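You operate a simulated robot arm through the tools that you are given. There is no shell and no other tool. Be economical: measure what you need, move in short steps, check, and stop when the job is done.

You are at the controls of a simulated robot arm. One attempt, no reset.

TASK
Give the blue suncatcher one dose in the patina tank.
Fine: lay it flat by its grip, hands out during the dip; tank switch off before it goes back to the drip tray. Where these are worked on the way, their far stop is far enough and under half their travel is too little: tank switch.

Only the result counts: the job must be done as asked and must still hold three seconds after the hand-in. Knocking over, shifting, dropping, spilling or breaking anything else fails it.

THE ROBOT
A 6-joint arm with a two-finger parallel gripper on a trunk, on a base that drives. Base frame: it is fixed to the floor where the robot stands at the start and does not move with it; the origin is under the middle of the robot, x ahead of it, y to its left, z up. Readings come in mm, degrees, newtons and seconds.
With the tool pointing down near the work surface it reaches from about 360 to 820 mm from the robot's upright axis, wherever it stands. Its first joint turns from -166.0 to 166.0 degrees. Places, roughly: dip button [500, -300, 900]; inside of the drip tray [500, 500, 900]; inside of the patina tank [600, 0, 900]; tank switch [500, 900, 900]. Payload 3.91 kg.
Tool frame: the origin (TCP) lies between the finger pads and is the grasp point; the fingertips stand 30 mm ahead of it; z points along the fingers, y is the line along which they close. Largest opening 110 mm; finger width 20, thickness 10; the body of the gripper, 48 by 112 mm, starts 55 mm behind the TCP.
Orientation is told as [roll, pitch, yaw] about the base's x, y, z axes, in that order, counted from this pose: with the fingers straight down and closing along the base's y, the tool's x points along the base's -x, its y along +y and its z along -z.

THE INTERFACE
- The arm moves only by the tool drive_tool. Its argument "rows" is a list of rows, each an object of numbers (a shift or turn left out is 0, a gripper value left out holds the last): "dx", "dy", "dz": the shift along the base's x, y, z in units of 20 mm (1.0 is 20 mm); "wx", "wy", "wz": the turn, a rotation vector about the base's x, y, z in units of 5 degrees (1.0 is 5 degrees); "claw": the opening, from 0 (shut) to 1 (fully open). In form: [{"dx": .., "dy": .., "dz": .., "wx": .., "wy": .., "wz": .., "claw": ..}, ...]. A call has 1 to 8 rows; each row shifts and turns the commanded pose from where the row before left it. A call with a number of a shift or a turn outside -1 to 1 is refused whole. Rows are played at 5 a second. More than 50 mm and 8.6 degrees between two rows, or a gripper value outside its range, and nothing of the call is played. Where a pose cannot be reached the arm comes as near as it can. A force on the tool above 40 N (or 10 N above the force at the start of the call, whichever is more), or a blocked arm, ends the call early, and 0.2 s more pass. Each finger travels about 45 mm/s and halts on what it meets, pressing with about 21 N; the grip force reading is that of the motor and also rises with nothing between the fingers. The clock runs only during rows and for 0.2 s after the last one: add rows that do not move to give the fingers time. The reply holds the time, the measured pose of the TCP, the force on the tool along the base axes, the opening and the grip force, in the units named above and with some noise, with the torque about the TCP (base axes, N m) and any sound that the robot's microphone picked up.
- Cameras (640 x 400 px; columns grow to the right, rows downward): "scene" is now at [11.3, 147, 1555.1]; the picture's right is [0.06, -1.00, 0.00], its down [-0.62, -0.04, -0.78] and it looks along [0.78, 0.04, -0.62] (base axes); focal length 263 px, centre (320, 200). "wrist" rides on the gripper at [77, 7, -114] in the tool frame; the picture's right is [-0.09, 1.00, 0.00], its down [-0.80, -0.07, -0.59] and it looks along [-0.59, -0.05, 0.80] (tool axes); focal length 270 px, centre (320, 200). There is no depth. A picture from a camera that has moved, and an enlarged one, comes with that camera's place and axes in the base frame and with its lens. The place of the scene camera against the robot may be out by one fixed shift of up to 12 mm in any direction.
- get_image(camera): a new picture of that camera. It takes no simulated time.
- slide_trunk(by): slides the trunk up (or, below 0, down) by that many mm; the arm and the scene camera ride with it, the base frame stays. It gives what a move gives, with no picture.
- drive_base(legs): drives the robot by 1 to 6 legs, each [ahead, turn to the left] in mm and degrees, along the robot's own axes; the way and the turn of a leg run together, so that a leg with both is an arc; at most 1500 mm and 180 degrees a leg. The arm and the cameras ride along, it lands a little off, and it stops where it bumps. It gives what a move gives.
- head_to(pan, tilt): turns the head with the scene camera to pan (to the left, within 155 degrees either way) and tilt (down, from -29 to 69), counted from straight ahead of the robot. It gives what a move gives.
- enlarge(camera, box): a new picture of the part [left, top, right, bottom] of that camera's present view, enlarged. It takes no simulated time.
- close_job(): hands the job in; it is judged then, once.

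Work in short steps. Places have to be worked out from the pictures, the camera data and where the tool is seen: move nearer, look again, correct. Check each grasp and each placing, and mend what went wrong. You have 120 turns and 98 pictures in all, those below and enlarged ones among them. Open the gripper and draw the arm clear of the work before you hand the job in, unless the task says otherwise; then end with one line.

The tools are called after "Emit:" as a command line: name --argument value ..., lists and objects as JSON in quotes. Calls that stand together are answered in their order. drive_tool: Moves the arm, as the interface text tells. Its arguments: {"type":"object","properties":{"rows":{"type":"array"}},"required":["rows"]} The other tools are called the same way: slide_trunk (by) slides the trunk up or down; drive_base (legs) drives the base; head_to (pan, tilt) turns the head that bears the scene camera; get_image (camera) takes a picture; enlarge (camera, box) takes an enlarged picture of a part of a camera's view; close_job () hands the job in.

At the start:

```text
clock: 0.0
position: [321.7, 277.6, 1277.6]
ee_rot: [0.0, -0.1, 0.8]
contact_force: [0.0, 1.4, 0.5]
torque: [0.0, -0.03, -0.01]
gripper_width: 110.0
gripper_force: 0.0
trunk travel left (down, up): [-500.0, 110.0]
robot x, y, heading: [0.4, -9.9, 0.2]
head pan, tilt: [3.4, 38.6]
```

scene: 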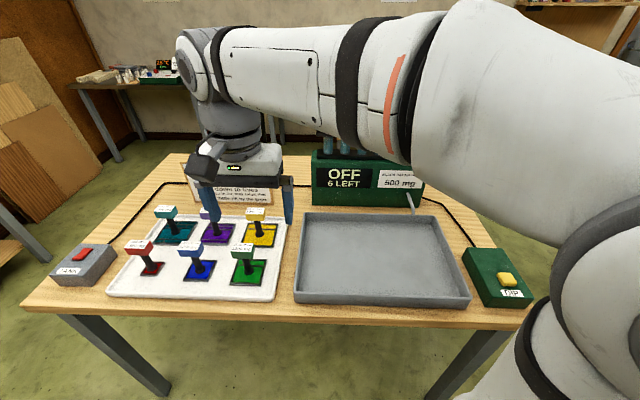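
wrist: 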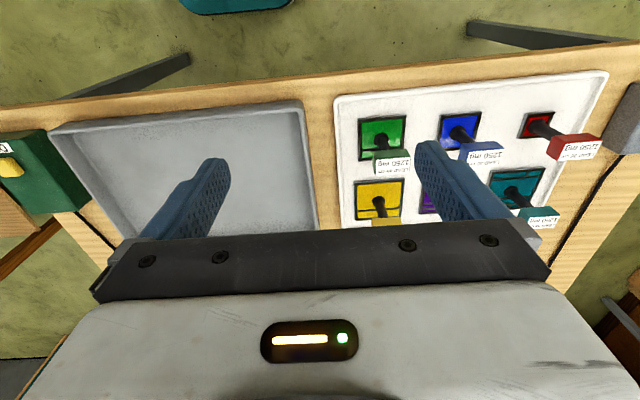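

I'll look at the panel, the notice and the labels enlarged before moving anything.

Emit:
enlarge --camera "scene" --box '[100, 190, 300, 315]'

Emit:
enlarge --camera "scene" --box '[180, 130, 440, 220]'

Emit:
enlarge --camera "wrist" --box '[330, 60, 640, 254]'

```text
3.20 times, centred on (200, 252) of scene
camera zoom: at [11.3, 147.0, 1555.1], right [0.06, -1.0, 0.0], down [-0.62, -0.04, -0.78], along [0.78, 0.04, -0.62], focal length 841 px, centre (704, 32)
```

zoom: 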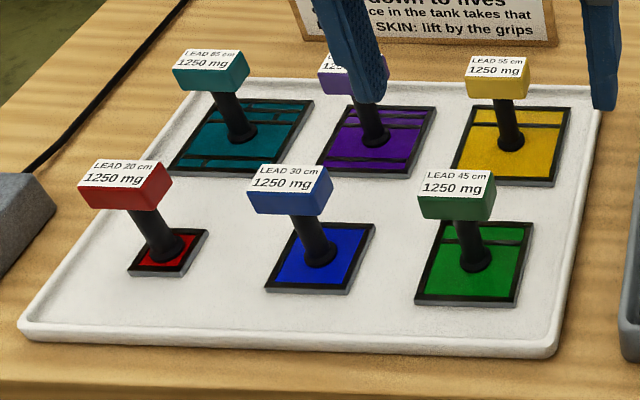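

```text
2.46 times, centred on (310, 175) of scene
camera zoom: at [11.3, 147.0, 1555.1], right [0.06, -1.0, 0.0], down [-0.62, -0.04, -0.78], along [0.78, 0.04, -0.62], focal length 647 px, centre (345, 262)
```

zoom: 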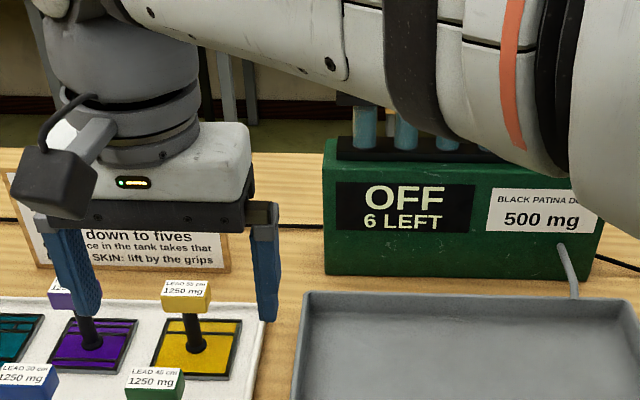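

```text
2.06 times, centred on (485, 157) of wrist
camera zoom: at [245.3, 283.5, 1392.6], right [0.08, 1.0, 0.0], down [0.8, -0.06, 0.59], along [0.59, -0.05, -0.8], focal length 557 px, centre (-20, 289)
```

zoom: 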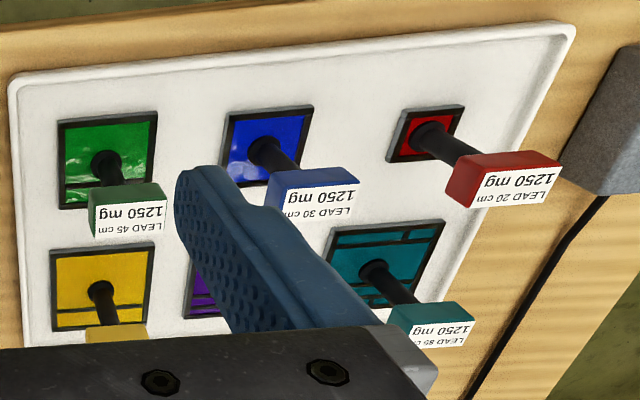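

The notice behind the gripper must be read in full; I shift the arm left by 160 mm at height and look again.

Emit:
drive_tool --rows '[{"dy": 1}, {"dy": 1}, {"dy": 1}, {"dy": 1}, {"dy": 1}, {"dy": 1}, {"dy": 1}, {"dy": 1}]'

Emit:
get_image --camera "scene"

Emit:
enlarge --camera "scene" --box '[170, 130, 440, 220]'

```text
clock: 1.8
position: [323.5, 437.7, 1277.9]
ee_rot: [-0.2, 0.0, 0.6]
contact_force: [0.7, 0.3, 0.2]
torque: [0.02, -0.01, 0.01]
gripper_width: 110.3
gripper_force: 0.1
trunk travel left (down, up): [-500.0, 110.0]
robot x, y, heading: [0.3, -9.9, -0.1]
head pan, tilt: [3.4, 38.6]
```

```text
92 pictures are left
camera scene: at [11.5, 147.5, 1555.0], right [0.06, -1.0, 0.0], down [-0.62, -0.04, -0.78], along [0.78, 0.04, -0.62], focal length 263 px, centre (320, 200)
```

scene: 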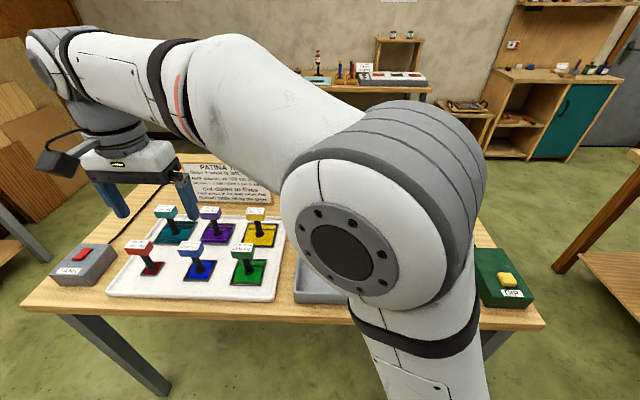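

```text
2.37 times, centred on (305, 175) of scene
camera zoom: at [11.5, 147.5, 1555.0], right [0.06, -1.0, 0.0], down [-0.62, -0.04, -0.78], along [0.78, 0.04, -0.62], focal length 623 px, centre (356, 259)
```

zoom: 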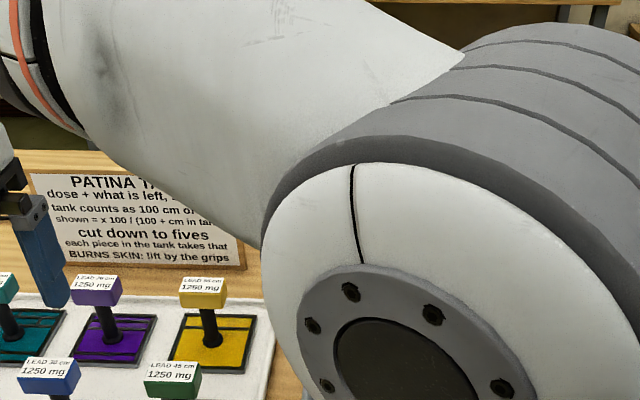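

The notice matters for the dose; I read it sharper.

Emit:
enlarge --camera "scene" --box '[180, 155, 280, 210]'

Emit:
enlarge --camera "scene" --box '[120, 195, 290, 290]'

```text
6.40 times, centred on (230, 182) of scene
camera zoom: at [11.5, 147.5, 1555.0], right [0.06, -1.0, 0.0], down [-0.62, -0.04, -0.78], along [0.78, 0.04, -0.62], focal length 1682 px, centre (896, 312)
```

zoom: 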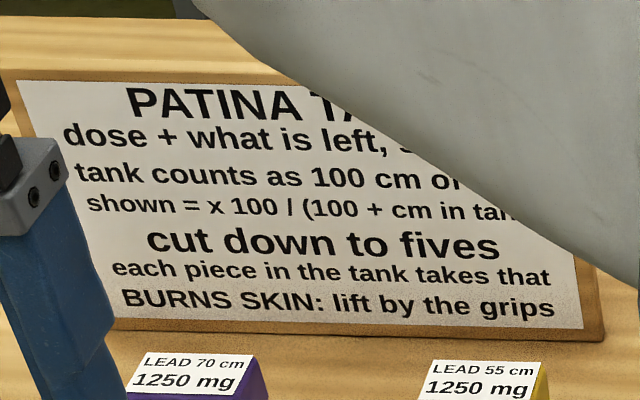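

```text
3.76 times, centred on (205, 242) of scene
camera zoom: at [11.5, 147.5, 1555.0], right [0.06, -1.0, 0.0], down [-0.62, -0.04, -0.78], along [0.78, 0.04, -0.62], focal length 990 px, centre (753, 40)
```

zoom: 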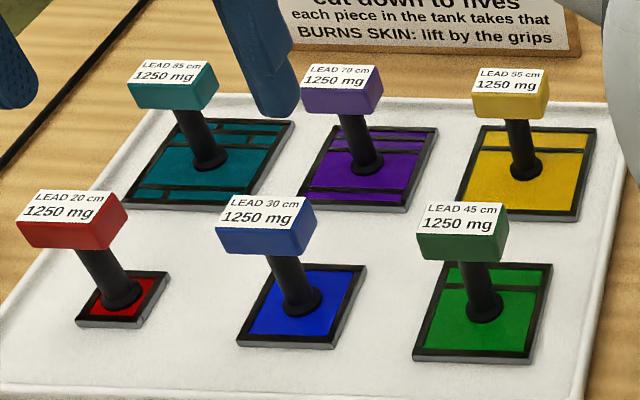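

From about (0, 300) both the switch and the dip button, the tray and the tank are all within reach, so I drive the base there, the arm staying high.

Emit:
drive_base --legs '[[0, 90], [310, 0], [0, -90]]'

Emit:
get_image --camera "scene"

```text
clock: 11.5
position: [331.1, 744.3, 1276.1]
ee_rot: [-0.1, 0.0, 0.1]
contact_force: [-0.3, 0.6, 0.9]
torque: [-0.03, -0.04, -0.02]
gripper_width: 109.9
gripper_force: 0.1
trunk travel left (down, up): [-500.0, 110.0]
robot x, y, heading: [4.7, 333.2, 0.1]
head pan, tilt: [3.4, 38.6]
```

```text
88 pictures are left
camera scene: at [14.3, 485.3, 1555.1], right [0.06, -1.0, 0.0], down [-0.62, -0.04, -0.78], along [0.78, 0.05, -0.62], focal length 263 px, centre (320, 200)
```

scene: 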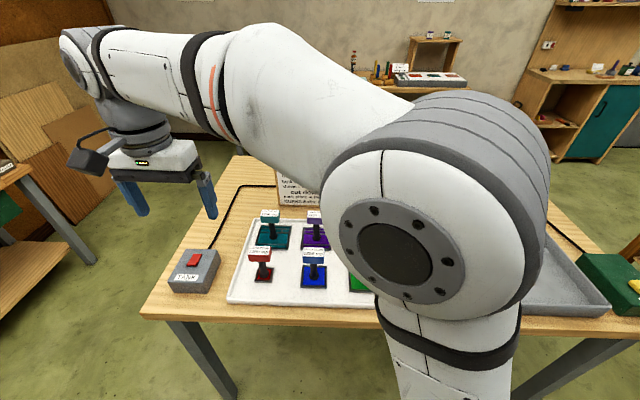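

Base is at (5, 333). I move the arm above the tank switch and view it with the wrist camera.

Emit:
drive_tool --rows '[{"dx": 1, "dy": 1, "dz": -1}, {"dx": 1, "dy": 1, "dz": -1}, {"dx": 1, "dy": 1, "dz": -1}, {"dx": 1, "dy": 1, "dz": -1}, {"dx": 1, "dy": 1, "dz": -1}, {"dy": 1, "dz": -1}, {"dy": 0.5, "dz": -1}]'

Emit:
get_image --camera "wrist"

Emit:
get_image --camera "scene"

```text
clock: 13.1
position: [429.4, 875.2, 1136.2]
ee_rot: [0.0, -0.1, 0.1]
contact_force: [0.7, -0.7, 0.0]
torque: [0.02, 0.0, 0.02]
gripper_width: 110.0
gripper_force: 0.0
trunk travel left (down, up): [-500.0, 110.0]
robot x, y, heading: [2.7, 328.8, -0.0]
head pan, tilt: [3.4, 38.6]
```

```text
87 pictures are left
camera wrist: at [352.6, 882.1, 1251.1], right [0.09, 1.0, 0.0], down [0.8, -0.07, 0.59], along [0.59, -0.05, -0.8], focal length 270 px, centre (320, 200)
```

wrist: 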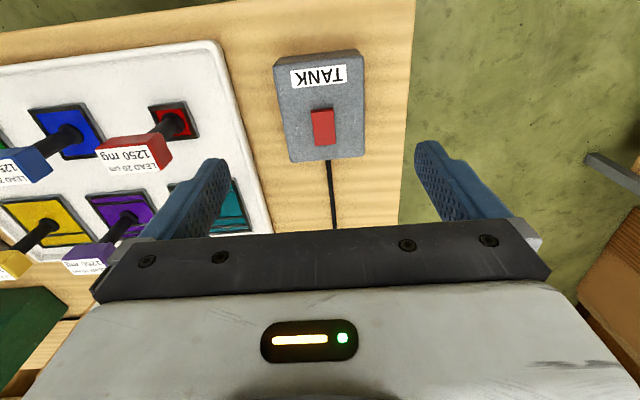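

```text
86 pictures are left
camera scene: at [14.0, 485.0, 1555.1], right [0.06, -1.0, 0.0], down [-0.62, -0.04, -0.78], along [0.78, 0.05, -0.62], focal length 263 px, centre (320, 200)
```

scene: 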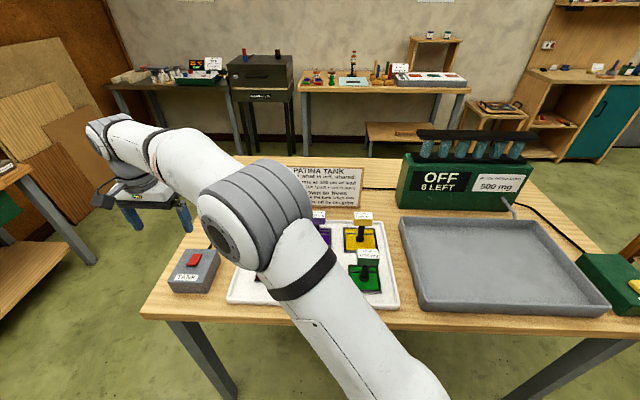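

Now the notice and the display are clear; I read both, and the switch.

Emit:
enlarge --camera "scene" --box '[275, 155, 375, 215]'

Emit:
enlarge --camera "scene" --box '[390, 125, 550, 225]'

Emit:
enlarge --camera "wrist" --box '[260, 40, 388, 170]'

Emit:
enlarge --camera "scene" --box '[160, 230, 240, 300]'

```text
6.40 times, centred on (325, 185) of scene
camera zoom: at [14.0, 485.0, 1555.1], right [0.06, -1.0, 0.0], down [-0.62, -0.04, -0.78], along [0.78, 0.05, -0.62], focal length 1682 px, centre (288, 296)
```

zoom: 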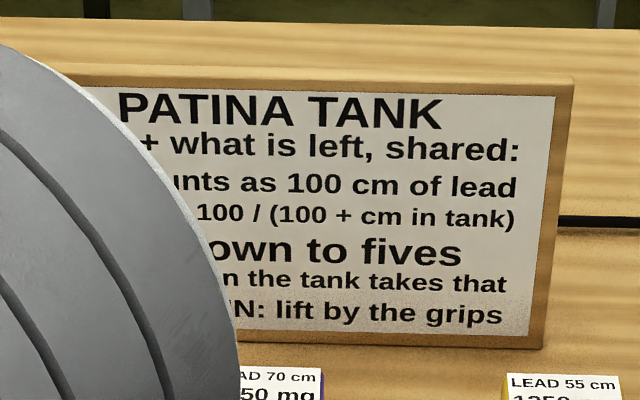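

```text
4.00 times, centred on (470, 175) of scene
camera zoom: at [14.0, 485.0, 1555.1], right [0.06, -1.0, 0.0], down [-0.62, -0.04, -0.78], along [0.78, 0.05, -0.62], focal length 1052 px, centre (-280, 300)
```

zoom: 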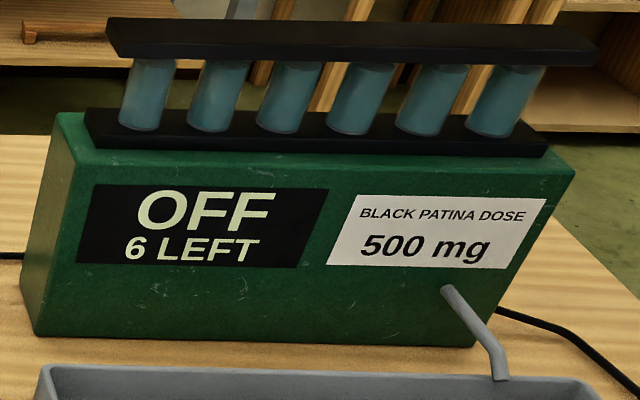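

```text
3.08 times, centred on (324, 105) of wrist
camera zoom: at [352.6, 882.1, 1251.1], right [0.09, 1.0, 0.0], down [0.8, -0.07, 0.59], along [0.59, -0.05, -0.8], focal length 832 px, centre (308, 492)
```

zoom: 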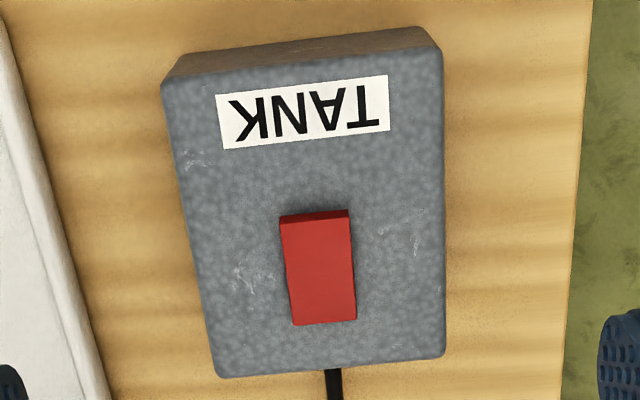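

```text
5.71 times, centred on (200, 265) of scene
camera zoom: at [14.0, 485.0, 1555.1], right [0.06, -1.0, 0.0], down [-0.62, -0.04, -0.78], along [0.78, 0.05, -0.62], focal length 1502 px, centre (1006, -171)
```

zoom: 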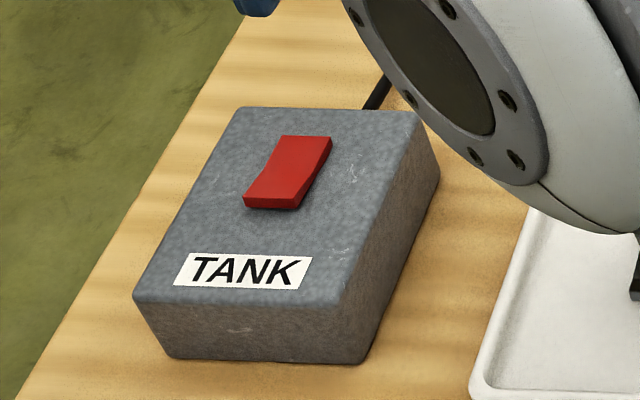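

The switch is a rocker near (472, 877, ~945). I close the fingers and come closer to see which end stands up.

Emit:
drive_tool --rows '[{"dz": -1, "claw": 0}, {"dz": -1}, {"dz": -1}, {"dz": -1}, {}, {}]'

Emit:
enlarge --camera "wrist" --box '[240, 90, 400, 200]'

```text
clock: 14.5
position: [429.3, 875.7, 1056.6]
ee_rot: [0.1, 0.0, 0.0]
contact_force: [0.4, -0.2, 0.6]
torque: [-0.01, 0.02, -0.04]
gripper_width: 0.0
gripper_force: 13.8
trunk travel left (down, up): [-500.0, 110.0]
robot x, y, heading: [4.4, 331.6, 0.1]
head pan, tilt: [3.4, 38.6]
```

```text
3.64 times, centred on (320, 145) of wrist
camera zoom: at [353.2, 881.0, 1171.2], right [0.09, 1.0, 0.0], down [0.8, -0.07, 0.59], along [0.59, -0.05, -0.8], focal length 983 px, centre (320, 400)
```

zoom: 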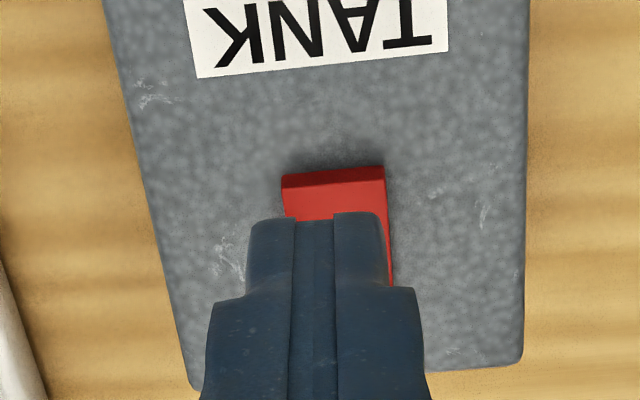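

The rocker's near end is at about (452, 877, 946), its far end at about x = 497. I set the closed tip over the near end, 9 mm above it.

Emit:
drive_tool --rows '[{"dx": 1, "dz": -1}, {"dx": 0.35, "dz": -1}, {"dz": -1}, {"dz": -0.5}, {}]'

Emit:
get_image --camera "wrist"

Emit:
get_image --camera "scene"

```text
clock: 15.7
position: [456.3, 874.6, 988.8]
ee_rot: [0.0, 0.0, 0.0]
contact_force: [-0.3, -0.1, 0.4]
torque: [0.03, 0.01, -0.04]
gripper_width: 0.0
gripper_force: 21.1
trunk travel left (down, up): [-500.0, 110.0]
robot x, y, heading: [0.9, 328.7, 0.3]
head pan, tilt: [3.4, 38.6]
```

```text
80 pictures are left
camera wrist: at [380.0, 881.2, 1102.5], right [0.09, 1.0, 0.0], down [0.8, -0.07, 0.59], along [0.59, -0.05, -0.8], focal length 270 px, centre (320, 200)
```

wrist: 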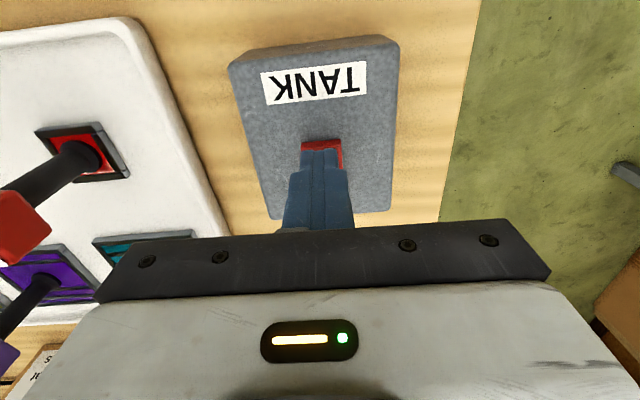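

```text
79 pictures are left
camera scene: at [13.9, 484.7, 1555.1], right [0.06, -1.0, 0.0], down [-0.62, -0.04, -0.78], along [0.78, 0.05, -0.62], focal length 263 px, centre (320, 200)
```

scene: 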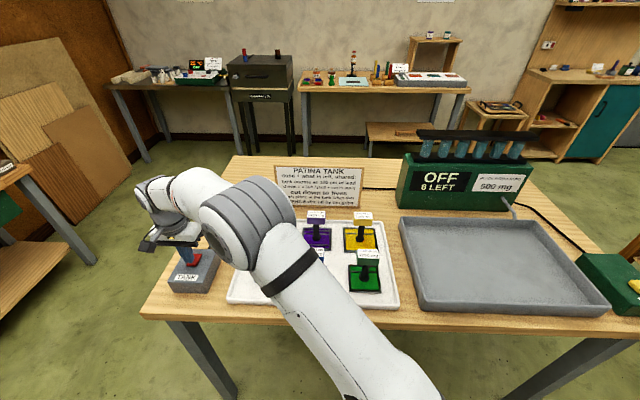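

The tip stands over the near part of the rocker. I press down in small steps and watch the force and display.

Emit:
drive_tool --rows '[{"dz": -0.3}, {"dz": -0.2}, {"dz": -0.15}, {"dz": -0.15}, {}]'

Emit:
enlarge --camera "scene" --box '[390, 125, 550, 225]'

```text
clock: 16.9
position: [456.5, 874.6, 972.3]
ee_rot: [0.1, -0.1, 0.1]
contact_force: [-0.5, 1.5, 10.5]
torque: [0.09, -0.07, 0.1]
gripper_width: 0.0
gripper_force: 21.4
trunk travel left (down, up): [-500.0, 110.0]
robot x, y, heading: [-1.5, 330.3, -0.4]
head pan, tilt: [3.4, 38.6]
```

```text
4.00 times, centred on (470, 175) of scene
camera zoom: at [13.0, 484.1, 1555.3], right [0.06, -1.0, 0.0], down [-0.62, -0.04, -0.78], along [0.78, 0.05, -0.62], focal length 1052 px, centre (-280, 300)
```

zoom: 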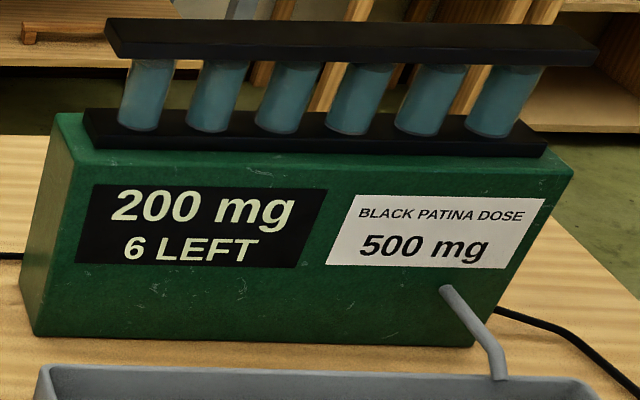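

The tank is ON now (200 mg, 6 left). I press a little further to reach the stop, then lift away.

Emit:
drive_tool --rows '[{"dz": -0.1}, {"dz": -0.1}, {}]'

Emit:
drive_tool --rows '[{"dz": 1}, {"dz": 1}, {"dz": 1}, {"dz": 1}, {"dz": 1}, {"dz": 1}, {"dz": 1}, {"dx": -1, "dz": 1}]'

Emit:
get_image --camera "scene"

Emit:
enlarge --camera "scene" --box '[160, 230, 240, 300]'

```text
clock: 17.8
position: [459.0, 875.9, 973.9]
ee_rot: [0.6, -0.5, 0.0]
contact_force: [-3.8, -2.0, 12.1]
torque: [-0.07, -0.05, -0.04]
gripper_width: 0.0
gripper_force: 20.7
trunk travel left (down, up): [-500.0, 110.0]
robot x, y, heading: [2.5, 334.2, -0.0]
head pan, tilt: [3.4, 38.6]
stopped in row 3: the force on the tool passed its limit (the readings are from after the stop); the commanded pose is now the measured one
```

```text
clock: 19.6
position: [438.0, 876.9, 1132.1]
ee_rot: [0.4, -0.4, -0.1]
contact_force: [0.2, 0.2, 0.5]
torque: [0.01, -0.03, 0.0]
gripper_width: 0.1
gripper_force: 21.6
trunk travel left (down, up): [-500.0, 110.0]
robot x, y, heading: [0.1, 329.8, 0.1]
head pan, tilt: [3.4, 38.6]
```

```text
77 pictures are left
camera scene: at [13.4, 484.4, 1555.1], right [0.06, -1.0, 0.0], down [-0.62, -0.04, -0.78], along [0.78, 0.05, -0.62], focal length 263 px, centre (320, 200)
```

scene: 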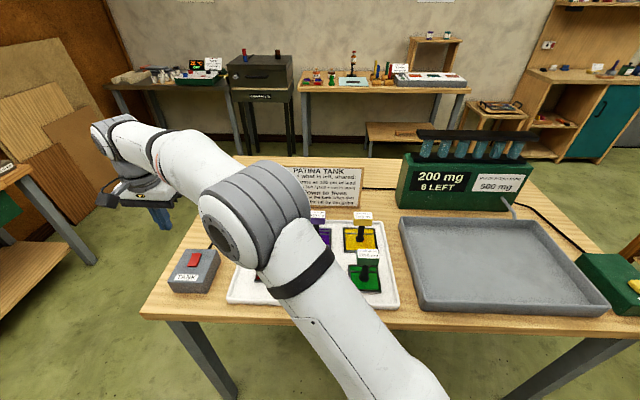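

```text
5.71 times, centred on (200, 265) of scene
camera zoom: at [13.4, 484.4, 1555.1], right [0.06, -1.0, 0.0], down [-0.62, -0.04, -0.78], along [0.78, 0.05, -0.62], focal length 1502 px, centre (1006, -171)
```

zoom: 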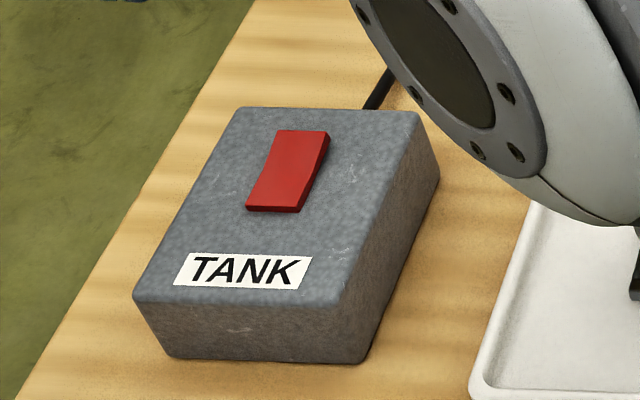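

Switch is ON and its box unmoved. Now I move over to the blue piece, rising a bit, with the gripper opening.

Emit:
drive_tool --rows '[{"dy": -1, "dz": 1}, {"dy": -1, "dz": 1}, {"dy": -1, "dz": 1}, {"dy": -1}, {"dy": -1}, {"dy": -1}, {"dy": -1}, {"dy": -1}]'

Emit:
drive_tool --rows '[{"dy": -1, "claw": 1}, {"dy": -1}, {"dy": -1}, {"dy": -1}, {"dy": -1}, {"dy": -1}, {"dy": -1}, {"dy": -1}]'

Emit:
get_image --camera "wrist"

Emit:
get_image --camera "scene"

```text
clock: 21.4
position: [439.0, 716.2, 1190.0]
ee_rot: [0.4, -0.3, 0.0]
contact_force: [-0.1, 0.0, 0.9]
torque: [-0.02, 0.01, -0.02]
gripper_width: 0.2
gripper_force: 20.9
trunk travel left (down, up): [-500.0, 110.0]
robot x, y, heading: [8.3, 328.2, -0.0]
head pan, tilt: [3.4, 38.6]
```

```text
clock: 23.2
position: [439.7, 554.3, 1190.1]
ee_rot: [0.4, -0.4, 0.1]
contact_force: [0.1, 0.0, 0.1]
torque: [-0.04, -0.02, -0.02]
gripper_width: 110.0
gripper_force: 0.1
trunk travel left (down, up): [-500.0, 110.0]
robot x, y, heading: [6.7, 331.7, 0.1]
head pan, tilt: [3.4, 38.6]
```

```text
75 pictures are left
camera wrist: at [361.7, 561.0, 1304.7], right [0.09, 1.0, 0.01], down [0.8, -0.07, 0.6], along [0.6, -0.05, -0.8], focal length 270 px, centre (320, 200)
```

wrist: 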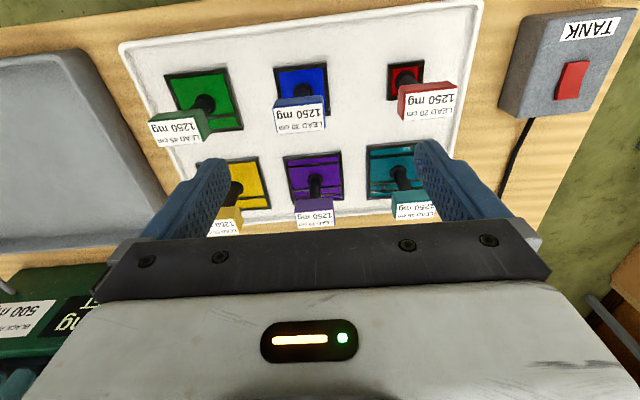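

```text
74 pictures are left
camera scene: at [13.7, 484.4, 1555.1], right [0.06, -1.0, 0.0], down [-0.62, -0.04, -0.78], along [0.78, 0.05, -0.62], focal length 263 px, centre (320, 200)
```

scene: 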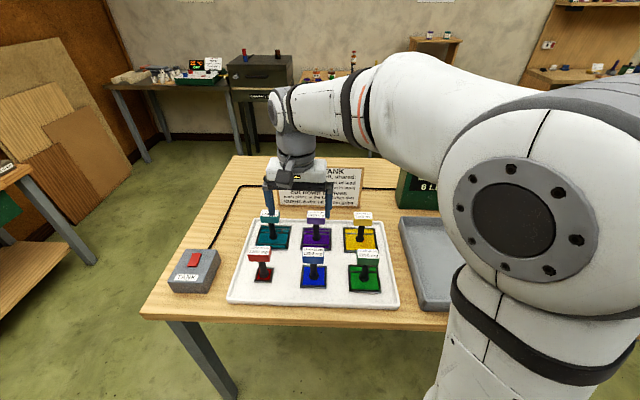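

I enlarge both views of the blue piece to locate its grip block by triangulation.

Emit:
enlarge --camera "wrist" --box '[250, 50, 362, 140]'

Emit:
enlarge --camera "scene" --box '[280, 235, 350, 295]'

```text
4.44 times, centred on (306, 95) of wrist
camera zoom: at [361.7, 561.0, 1304.7], right [0.09, 1.0, 0.01], down [0.8, -0.07, 0.6], along [0.6, -0.05, -0.8], focal length 1201 px, centre (382, 667)
```

zoom: 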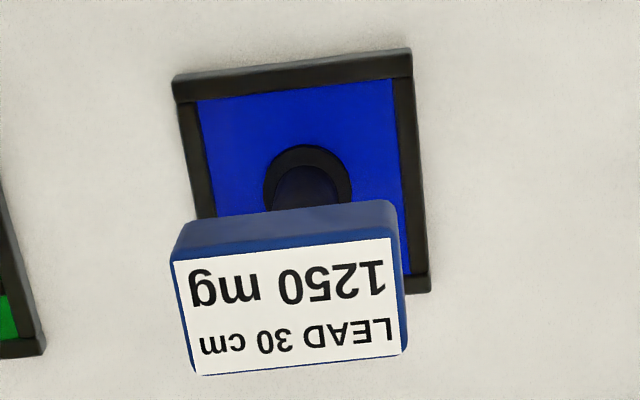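

```text
6.67 times, centred on (315, 265) of scene
camera zoom: at [13.7, 484.4, 1555.1], right [0.06, -1.0, 0.0], down [-0.62, -0.04, -0.78], along [0.78, 0.05, -0.62], focal length 1752 px, centre (353, -233)
```

zoom: 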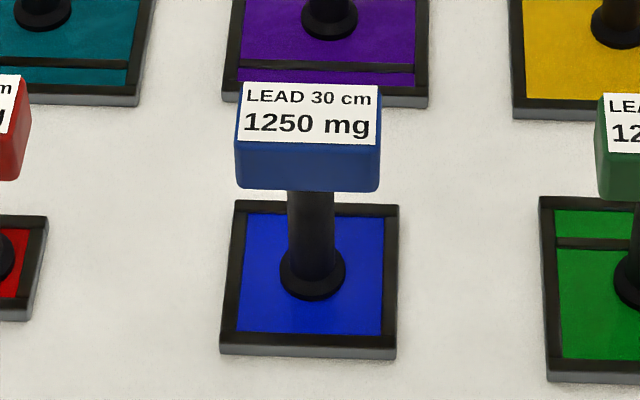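

The blue block: top centre about (463, 530, 1025), 52 mm wide in y, 26 in x, square to the axes. I align above it, correct the slight tilt, and stop with the tips just above.

Emit:
drive_tool --rows '[{"dx": 0.6, "dy": -0.6, "wx": -0.08, "wy": 0.08, "claw": 0.85}, {"dx": 0.565, "dy": -0.59}, {"dz": -1}, {"dz": -1}, {"dz": -1}, {"dz": -1}, {"dz": -1}, {}]'

Emit:
get_image --camera "wrist"

Emit:
enlarge --camera "scene" --box '[260, 205, 370, 295]'

```text
clock: 25.0
position: [461.3, 531.6, 1090.5]
ee_rot: [0.0, 0.1, -0.1]
contact_force: [0.0, -0.1, -0.3]
torque: [0.0, -0.03, 0.0]
gripper_width: 93.6
gripper_force: 0.2
trunk travel left (down, up): [-500.0, 110.0]
robot x, y, heading: [-2.1, 331.6, -0.0]
head pan, tilt: [3.4, 38.6]
```

```text
71 pictures are left
camera wrist: at [384.9, 538.5, 1205.2], right [0.09, 1.0, 0.0], down [0.8, -0.07, 0.59], along [0.59, -0.05, -0.81], focal length 270 px, centre (320, 200)
```

wrist: 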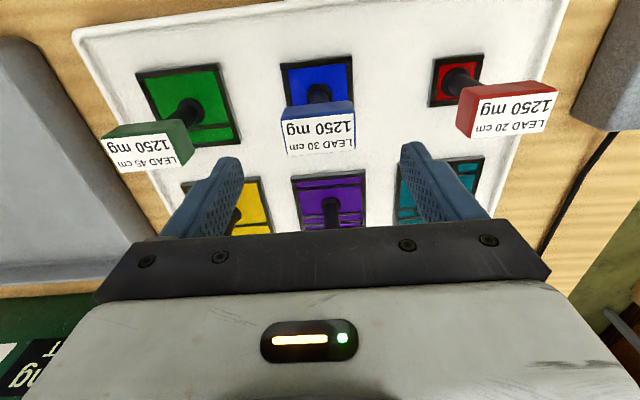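

```text
4.44 times, centred on (315, 250) of scene
camera zoom: at [13.8, 484.7, 1555.1], right [0.06, -1.0, 0.0], down [-0.62, -0.04, -0.78], along [0.78, 0.05, -0.62], focal length 1168 px, centre (342, -22)
```

zoom: 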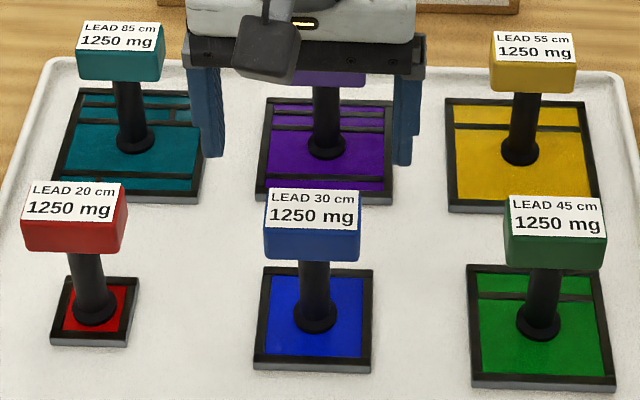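

Aligned in y; I lower until the fingers straddle the block and check.

Emit:
drive_tool --rows '[{"dz": -1}, {"dz": -1}, {"dz": -1}, {}]'

Emit:
enlarge --camera "wrist" --box '[200, 60, 440, 210]'

Emit:
enlarge --camera "scene" --box '[270, 215, 360, 295]'

```text
clock: 26.0
position: [461.5, 532.3, 1030.7]
ee_rot: [0.0, 0.1, 0.0]
contact_force: [0.7, 0.1, -0.1]
torque: [0.0, -0.02, 0.02]
gripper_width: 93.5
gripper_force: 0.0
trunk travel left (down, up): [-500.0, 110.0]
robot x, y, heading: [1.9, 332.7, 0.3]
head pan, tilt: [3.4, 38.6]
```

```text
2.67 times, centred on (320, 135) of wrist
camera zoom: at [385.0, 539.1, 1145.5], right [0.09, 1.0, 0.0], down [0.8, -0.07, 0.59], along [0.59, -0.05, -0.81], focal length 721 px, centre (320, 373)
```

zoom: 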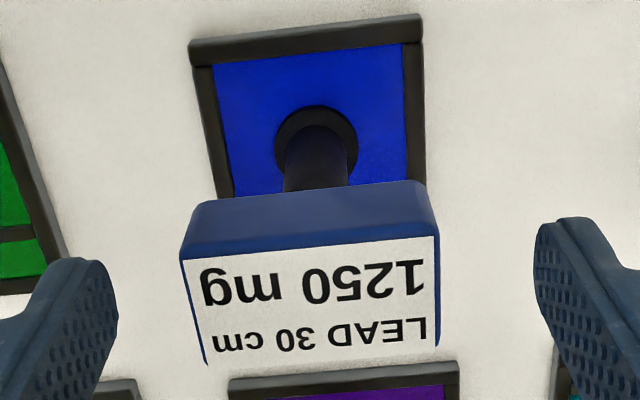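

```text
5.00 times, centred on (315, 255) of scene
camera zoom: at [13.9, 484.7, 1555.1], right [0.06, -1.0, 0.0], down [-0.62, -0.04, -0.78], along [0.78, 0.05, -0.62], focal length 1314 px, centre (345, -75)
```

zoom: 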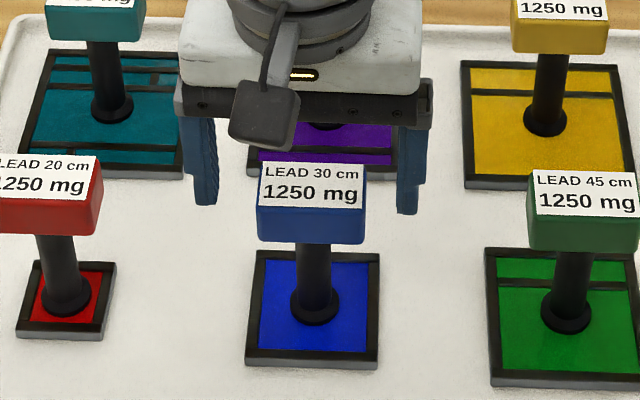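

Using the wrist views at two heights, the block top is at z≈1000 and spans x≈457–486 (centre 471, y 531). I shift 10 mm ahead and go down to TCP z≈988.

Emit:
drive_tool --rows '[{"dx": 0.48, "dy": -0.05}, {"dz": -1}, {"dz": -1.0}, {"dz": -0.1}, {}]'

Emit:
enlarge --camera "wrist" --box '[200, 80, 440, 230]'

Emit:
enlarge --camera "scene" --box '[270, 215, 360, 295]'

```text
clock: 27.2
position: [470.7, 532.1, 988.4]
ee_rot: [-0.1, 0.1, 0.0]
contact_force: [-0.2, 0.0, 0.0]
torque: [-0.02, 0.02, 0.03]
gripper_width: 93.5
gripper_force: 0.0
trunk travel left (down, up): [-500.0, 110.0]
robot x, y, heading: [3.3, 329.2, 0.1]
head pan, tilt: [3.4, 38.6]
```

```text
2.67 times, centred on (320, 155) of wrist
camera zoom: at [394.4, 538.1, 1103.2], right [0.09, 1.0, 0.0], down [0.8, -0.07, 0.59], along [0.59, -0.05, -0.81], focal length 721 px, centre (320, 320)
```

zoom: 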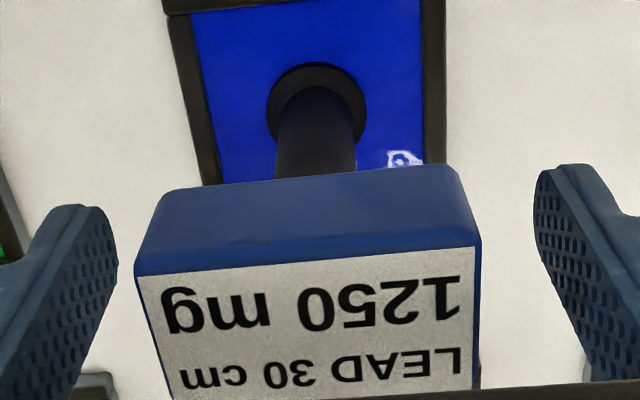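

```text
5.00 times, centred on (315, 255) of scene
camera zoom: at [13.9, 484.6, 1555.1], right [0.06, -1.0, 0.0], down [-0.62, -0.04, -0.78], along [0.78, 0.05, -0.62], focal length 1314 px, centre (345, -75)
```

zoom: 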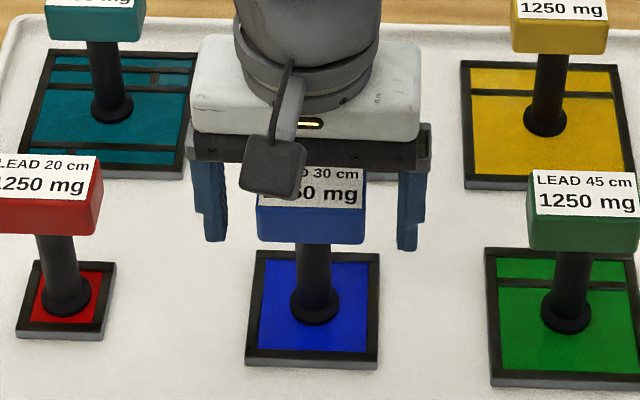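

The fingers straddle the block evenly and level with it. I close the gripper.

Emit:
drive_tool --rows '[{"claw": 0.6}, {"claw": 0.3}, {}, {}, {}, {}]'

```text
clock: 28.6
position: [470.8, 530.7, 987.2]
ee_rot: [0.0, 0.0, -0.1]
contact_force: [0.0, -0.2, 0.1]
torque: [-0.01, 0.07, 0.02]
gripper_width: 57.8
gripper_force: 21.5
trunk travel left (down, up): [-500.0, 110.0]
robot x, y, heading: [6.7, 329.8, 0.2]
head pan, tilt: [3.4, 38.6]
```

Held at 57.8 mm. I lift gently and check; the original resting pose is TCP (471, 531, 987).

Emit:
drive_tool --rows '[{"dz": 0.5}, {"dz": 0.5}, {"dz": 1}, {"dz": 1}, {"dz": 1}, {"dz": 1}, {"dz": 1}, {}]'

Emit:
get_image --camera "scene"

Emit:
get_image --camera "wrist"

```text
clock: 30.4
position: [471.5, 531.9, 1108.6]
ee_rot: [0.0, 0.1, -0.1]
contact_force: [-0.7, 0.4, -1.7]
torque: [-0.01, -0.03, -0.01]
gripper_width: 57.7
gripper_force: 20.4
trunk travel left (down, up): [-500.0, 110.0]
robot x, y, heading: [-1.2, 332.7, -0.1]
head pan, tilt: [3.4, 38.6]
```

```text
65 pictures are left
camera scene: at [14.0, 484.7, 1555.1], right [0.06, -1.0, 0.0], down [-0.62, -0.04, -0.78], along [0.78, 0.05, -0.62], focal length 263 px, centre (320, 200)
```

scene: 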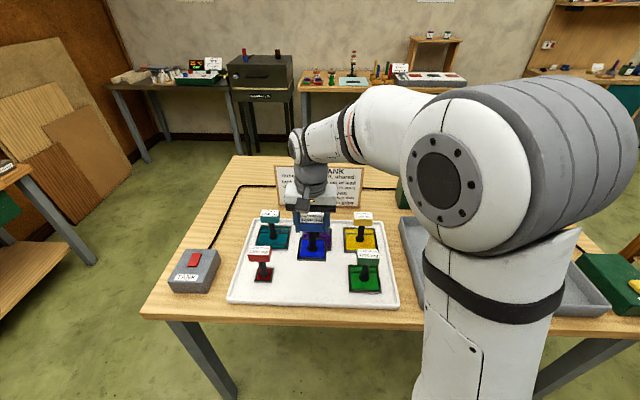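

```text
64 pictures are left
camera wrist: at [394.9, 539.1, 1223.4], right [0.09, 1.0, 0.0], down [0.8, -0.07, 0.59], along [0.59, -0.05, -0.81], focal length 270 px, centre (320, 200)
```

wrist: 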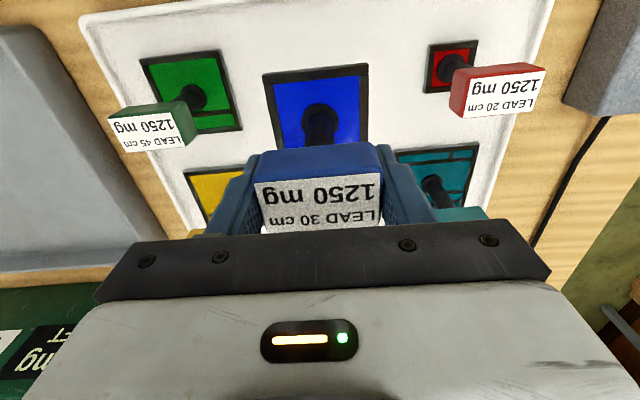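

The piece is held level. I raise it to ~1150 and carry it over to the tank near (550, −10).

Emit:
drive_tool --rows '[{"dz": 1}, {"dz": 1}, {"dy": -1}, {"dy": -1}, {"dy": -1}, {"dy": -1}, {"dy": -1}, {"dy": -1}]'

Emit:
drive_tool --rows '[{"dy": -1}, {"dy": -1}, {"dy": -1}, {"dy": -1}, {"dy": -1}, {"dy": -1}, {"dy": -1}, {"dy": -1}]'

Emit:
drive_tool --rows '[{"dy": -1, "dx": 0.5}, {"dy": -1, "dx": 0.5}, {"dy": -1, "dx": 0.5}, {"dy": -1, "dx": 0.5}, {"dy": -1, "dx": 0.5}, {"dy": -1, "dx": 0.5}, {"dy": -1, "dx": 0.5}, {"dy": -1, "dx": 0.5}]'

Emit:
drive_tool --rows '[{"dy": -1}, {"dy": -1}, {"dy": -1}, {"dy": -1}, {"dy": -0.5}, {}]'

Emit:
get_image --camera "wrist"

Emit:
get_image --camera "scene"

```text
clock: 32.2
position: [470.9, 410.2, 1147.4]
ee_rot: [0.1, 0.1, 0.1]
contact_force: [0.5, 0.2, -1.0]
torque: [-0.01, -0.01, -0.01]
gripper_width: 57.7
gripper_force: 21.3
trunk travel left (down, up): [-500.0, 110.0]
robot x, y, heading: [1.8, 332.5, 0.1]
head pan, tilt: [3.4, 38.6]
```

```text
clock: 34.0
position: [471.1, 250.6, 1148.0]
ee_rot: [0.1, 0.2, 0.0]
contact_force: [-0.2, -0.2, -1.2]
torque: [0.0, 0.02, 0.0]
gripper_width: 57.8
gripper_force: 20.7
trunk travel left (down, up): [-500.0, 110.0]
robot x, y, heading: [1.6, 329.9, -0.0]
head pan, tilt: [3.4, 38.6]
```

```text
clock: 35.8
position: [551.0, 88.3, 1150.2]
ee_rot: [-0.1, 0.1, 0.0]
contact_force: [0.9, -0.9, -1.7]
torque: [0.01, 0.01, 0.02]
gripper_width: 57.9
gripper_force: 21.0
trunk travel left (down, up): [-500.0, 110.0]
robot x, y, heading: [5.2, 330.0, 0.0]
head pan, tilt: [3.4, 38.6]
```

```text
clock: 37.2
position: [552.3, 0.2, 1148.7]
ee_rot: [0.0, 0.1, 0.0]
contact_force: [0.5, -0.4, -1.3]
torque: [-0.01, 0.0, -0.02]
gripper_width: 57.9
gripper_force: 21.2
trunk travel left (down, up): [-500.0, 110.0]
robot x, y, heading: [3.0, 328.7, -0.0]
head pan, tilt: [3.4, 38.6]
```

```text
63 pictures are left
camera wrist: at [474.9, 6.7, 1263.1], right [0.09, 1.0, 0.0], down [0.8, -0.07, 0.59], along [0.59, -0.05, -0.81], focal length 270 px, centre (320, 200)
```

wrist: 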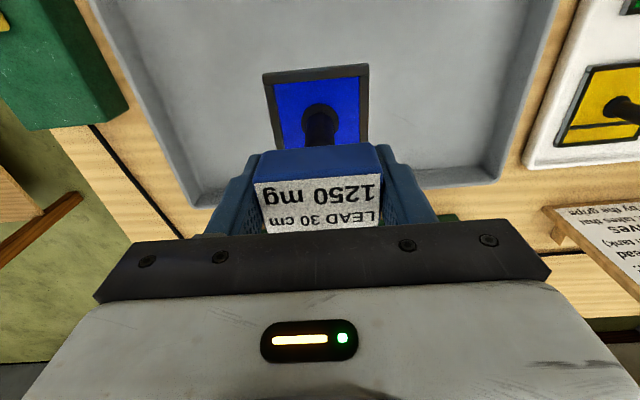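

```text
62 pictures are left
camera scene: at [14.1, 484.5, 1555.1], right [0.06, -1.0, 0.0], down [-0.62, -0.04, -0.78], along [0.78, 0.05, -0.62], focal length 263 px, centre (320, 200)
```

scene: 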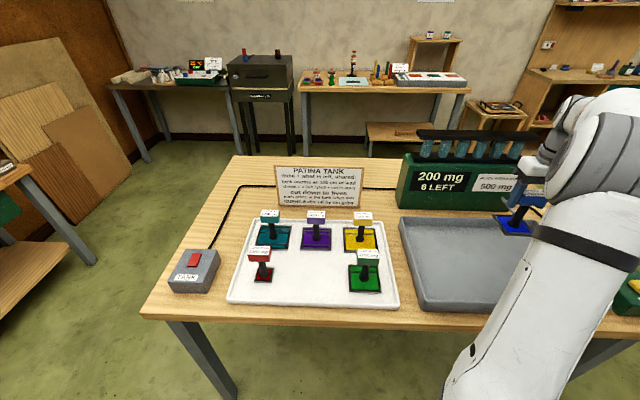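

The piece is over the tank interior with wide margins. I read the sign again free, then lower toward the floor, slow at the end.

Emit:
drive_tool --rows '[{"dz": -1}, {"dz": -1}, {"dz": -1}, {"dz": -1}, {"dz": -1}, {"dz": -1}, {"dz": -1}, {}]'

Emit:
enlarge --camera "scene" --box '[270, 155, 380, 215]'

Emit:
get_image --camera "wrist"

```text
clock: 39.0
position: [549.5, 1.6, 1010.5]
ee_rot: [0.1, 0.2, 0.0]
contact_force: [-0.3, -0.7, -1.7]
torque: [-0.03, 0.01, 0.01]
gripper_width: 57.8
gripper_force: 21.5
trunk travel left (down, up): [-500.0, 110.0]
robot x, y, heading: [7.1, 333.5, 0.0]
head pan, tilt: [3.4, 38.6]
```

```text
5.82 times, centred on (325, 185) of scene
camera zoom: at [14.1, 484.4, 1555.1], right [0.06, -1.0, 0.0], down [-0.62, -0.04, -0.78], along [0.78, 0.05, -0.62], focal length 1530 px, centre (291, 287)
```

zoom: 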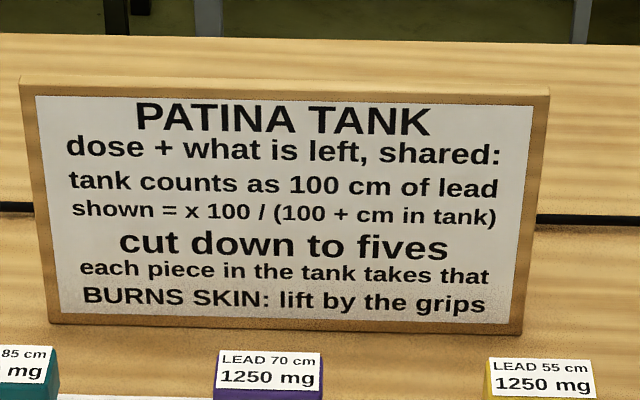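

```text
60 pictures are left
camera wrist: at [474.9, 7.7, 1124.3], right [0.09, 1.0, 0.0], down [0.8, -0.07, 0.59], along [0.59, -0.05, -0.81], focal length 270 px, centre (320, 200)
```

wrist: 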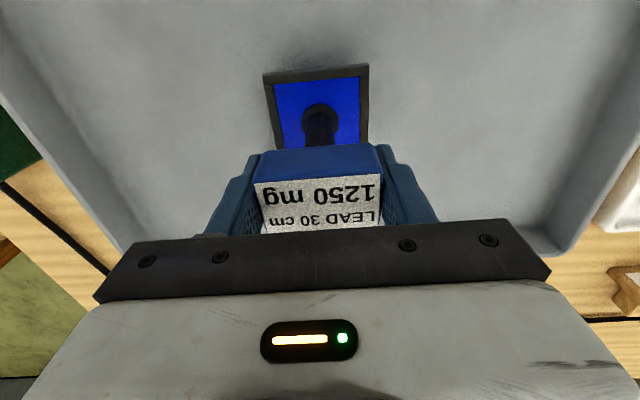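

Sign confirmed: one press now shares 500 + 200 mg. I lower slowly till contact with the tank floor.

Emit:
drive_tool --rows '[{"dz": -0.4}, {"dz": -0.3}, {"dz": -0.15}, {"dz": -0.1}, {"dz": -0.1}, {}]'

```text
clock: 40.4
position: [551.4, 1.2, 987.6]
ee_rot: [-0.1, 0.0, 0.0]
contact_force: [-0.5, 2.6, 10.8]
torque: [0.25, 0.46, -0.02]
gripper_width: 57.7
gripper_force: 20.9
trunk travel left (down, up): [-500.0, 110.0]
robot x, y, heading: [0.6, 328.9, 0.2]
head pan, tilt: [3.4, 38.6]
```

Contact at TCP z≈988, so the floor is reached. I ease off slightly and open, then rise.

Emit:
drive_tool --rows '[{"dz": 0.06}, {"claw": 0.6}, {"claw": 0.8}, {}, {}]'

Emit:
drive_tool --rows '[{"dz": 0.5}, {"dz": 1}, {"dz": 1}, {"dz": 1}, {"dz": 1}, {"dz": 1}, {"dz": 1}, {}]'

Emit:
get_image --camera "wrist"

```text
clock: 41.6
position: [550.8, 0.5, 988.8]
ee_rot: [0.0, 0.1, 0.1]
contact_force: [0.2, 0.2, -0.7]
torque: [0.01, 0.0, 0.03]
gripper_width: 88.0
gripper_force: 0.0
trunk travel left (down, up): [-500.0, 110.0]
robot x, y, heading: [2.7, 332.7, -0.2]
head pan, tilt: [3.4, 38.6]
```

```text
clock: 43.4
position: [550.2, -0.3, 1119.4]
ee_rot: [0.0, 0.1, 0.1]
contact_force: [-0.2, 0.2, 0.6]
torque: [-0.03, -0.03, -0.02]
gripper_width: 87.6
gripper_force: 0.1
trunk travel left (down, up): [-500.0, 110.0]
robot x, y, heading: [2.5, 331.3, -0.1]
head pan, tilt: [3.4, 38.6]
```

```text
59 pictures are left
camera wrist: at [473.5, 7.7, 1234.3], right [0.09, 1.0, 0.0], down [0.8, -0.07, 0.59], along [0.59, -0.05, -0.81], focal length 270 px, centre (320, 200)
```

wrist: 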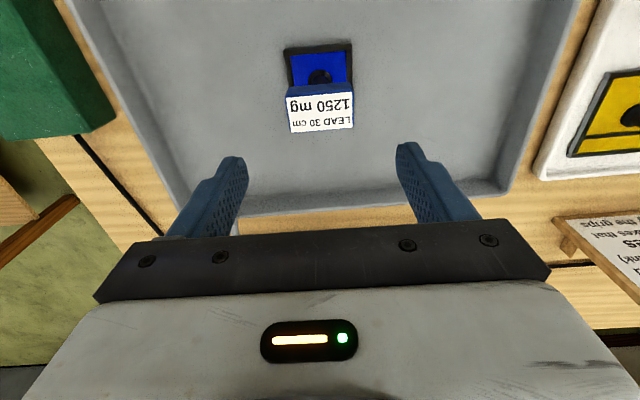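

The piece stands flat in the tank and is free. I move toward the dip button, closing the fingers on the way.

Emit:
drive_tool --rows '[{"dy": -1, "dx": -0.5}, {"dy": -1, "dx": -0.5}, {"dy": -1, "dx": -0.5}, {"dy": -1, "dx": -0.5}, {"dy": -1, "dx": -0.5, "claw": 0}, {"dy": -1, "dx": -0.5}, {"dy": -1, "dx": -0.5}, {"dy": -1, "dx": -0.5}]'

Emit:
drive_tool --rows '[{"dy": -1, "dx": -0.5}, {"dy": -1, "dx": -0.5}, {"dy": -1, "dx": -0.5}, {"dy": -1, "dx": -0.5}, {"dy": -1, "dx": -0.5}, {"dy": -1, "dx": -0.5}, {}]'

Emit:
get_image --camera "wrist"

Emit:
get_image --camera "scene"

```text
clock: 45.2
position: [471.5, -159.8, 1117.6]
ee_rot: [0.0, 0.0, 0.1]
contact_force: [0.4, -0.6, -0.1]
torque: [-0.01, 0.0, -0.02]
gripper_width: 0.1
gripper_force: 0.0
trunk travel left (down, up): [-500.0, 110.0]
robot x, y, heading: [6.7, 332.2, 0.1]
head pan, tilt: [3.4, 38.6]
```

```text
clock: 46.8
position: [410.6, -280.3, 1117.2]
ee_rot: [0.0, 0.0, 0.1]
contact_force: [0.1, -0.4, 0.7]
torque: [-0.03, 0.02, -0.02]
gripper_width: 0.1
gripper_force: 21.6
trunk travel left (down, up): [-500.0, 110.0]
robot x, y, heading: [-1.6, 331.2, 0.1]
head pan, tilt: [3.4, 38.6]
```

```text
58 pictures are left
camera wrist: at [334.2, -273.6, 1232.9], right [0.09, 1.0, 0.0], down [0.8, -0.07, 0.59], along [0.59, -0.05, -0.81], focal length 270 px, centre (320, 200)
```

wrist: 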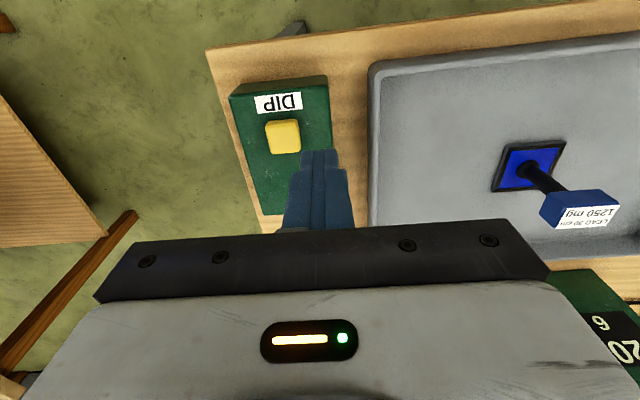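

```text
57 pictures are left
camera scene: at [13.8, 484.5, 1555.1], right [0.06, -1.0, 0.0], down [-0.62, -0.04, -0.78], along [0.78, 0.05, -0.62], focal length 263 px, centre (320, 200)
```

scene: 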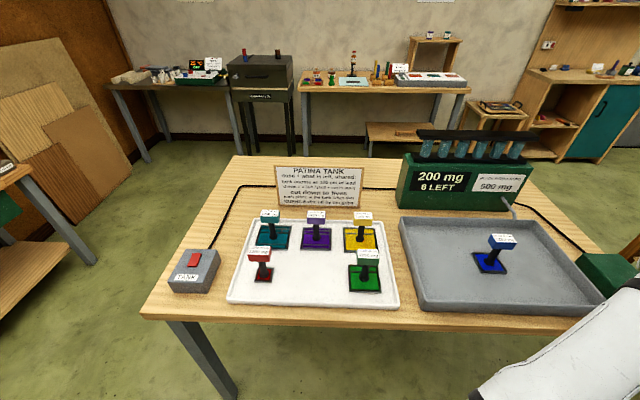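

The button is at about (450, −324, ~950). I move over it and lower to TCP z≈1037 for a check.

Emit:
drive_tool --rows '[{"dx": 1, "dy": -1}, {"dx": 0.97, "dy": -1}, {"dy": -0.18, "dz": -1}, {"dz": -1}, {"dz": -1}, {"dz": -1}, {}]'

Emit:
get_image --camera "wrist"

```text
clock: 48.4
position: [439.6, -305.5, 1030.3]
ee_rot: [0.0, 0.0, 0.0]
contact_force: [0.0, -0.5, -0.7]
torque: [0.03, 0.0, -0.01]
gripper_width: 0.1
gripper_force: 21.2
out of reach, approached as far as the arm can: row 2
trunk travel left (down, up): [-500.0, 110.0]
robot x, y, heading: [4.5, 330.6, 0.0]
head pan, tilt: [3.4, 38.6]
```

```text
56 pictures are left
camera wrist: at [362.7, -299.4, 1146.5], right [0.09, 1.0, 0.0], down [0.8, -0.07, 0.59], along [0.59, -0.05, -0.81], focal length 270 px, centre (320, 200)
```

wrist: 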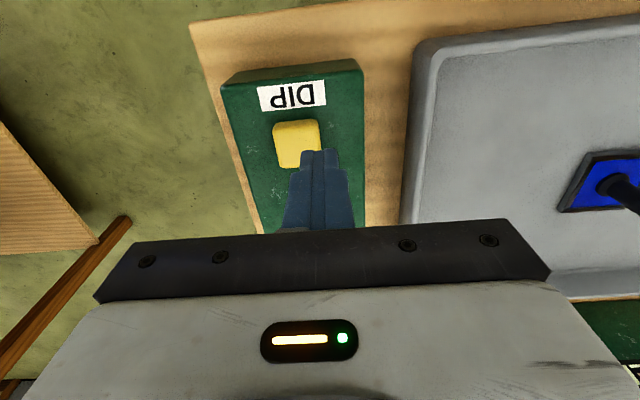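

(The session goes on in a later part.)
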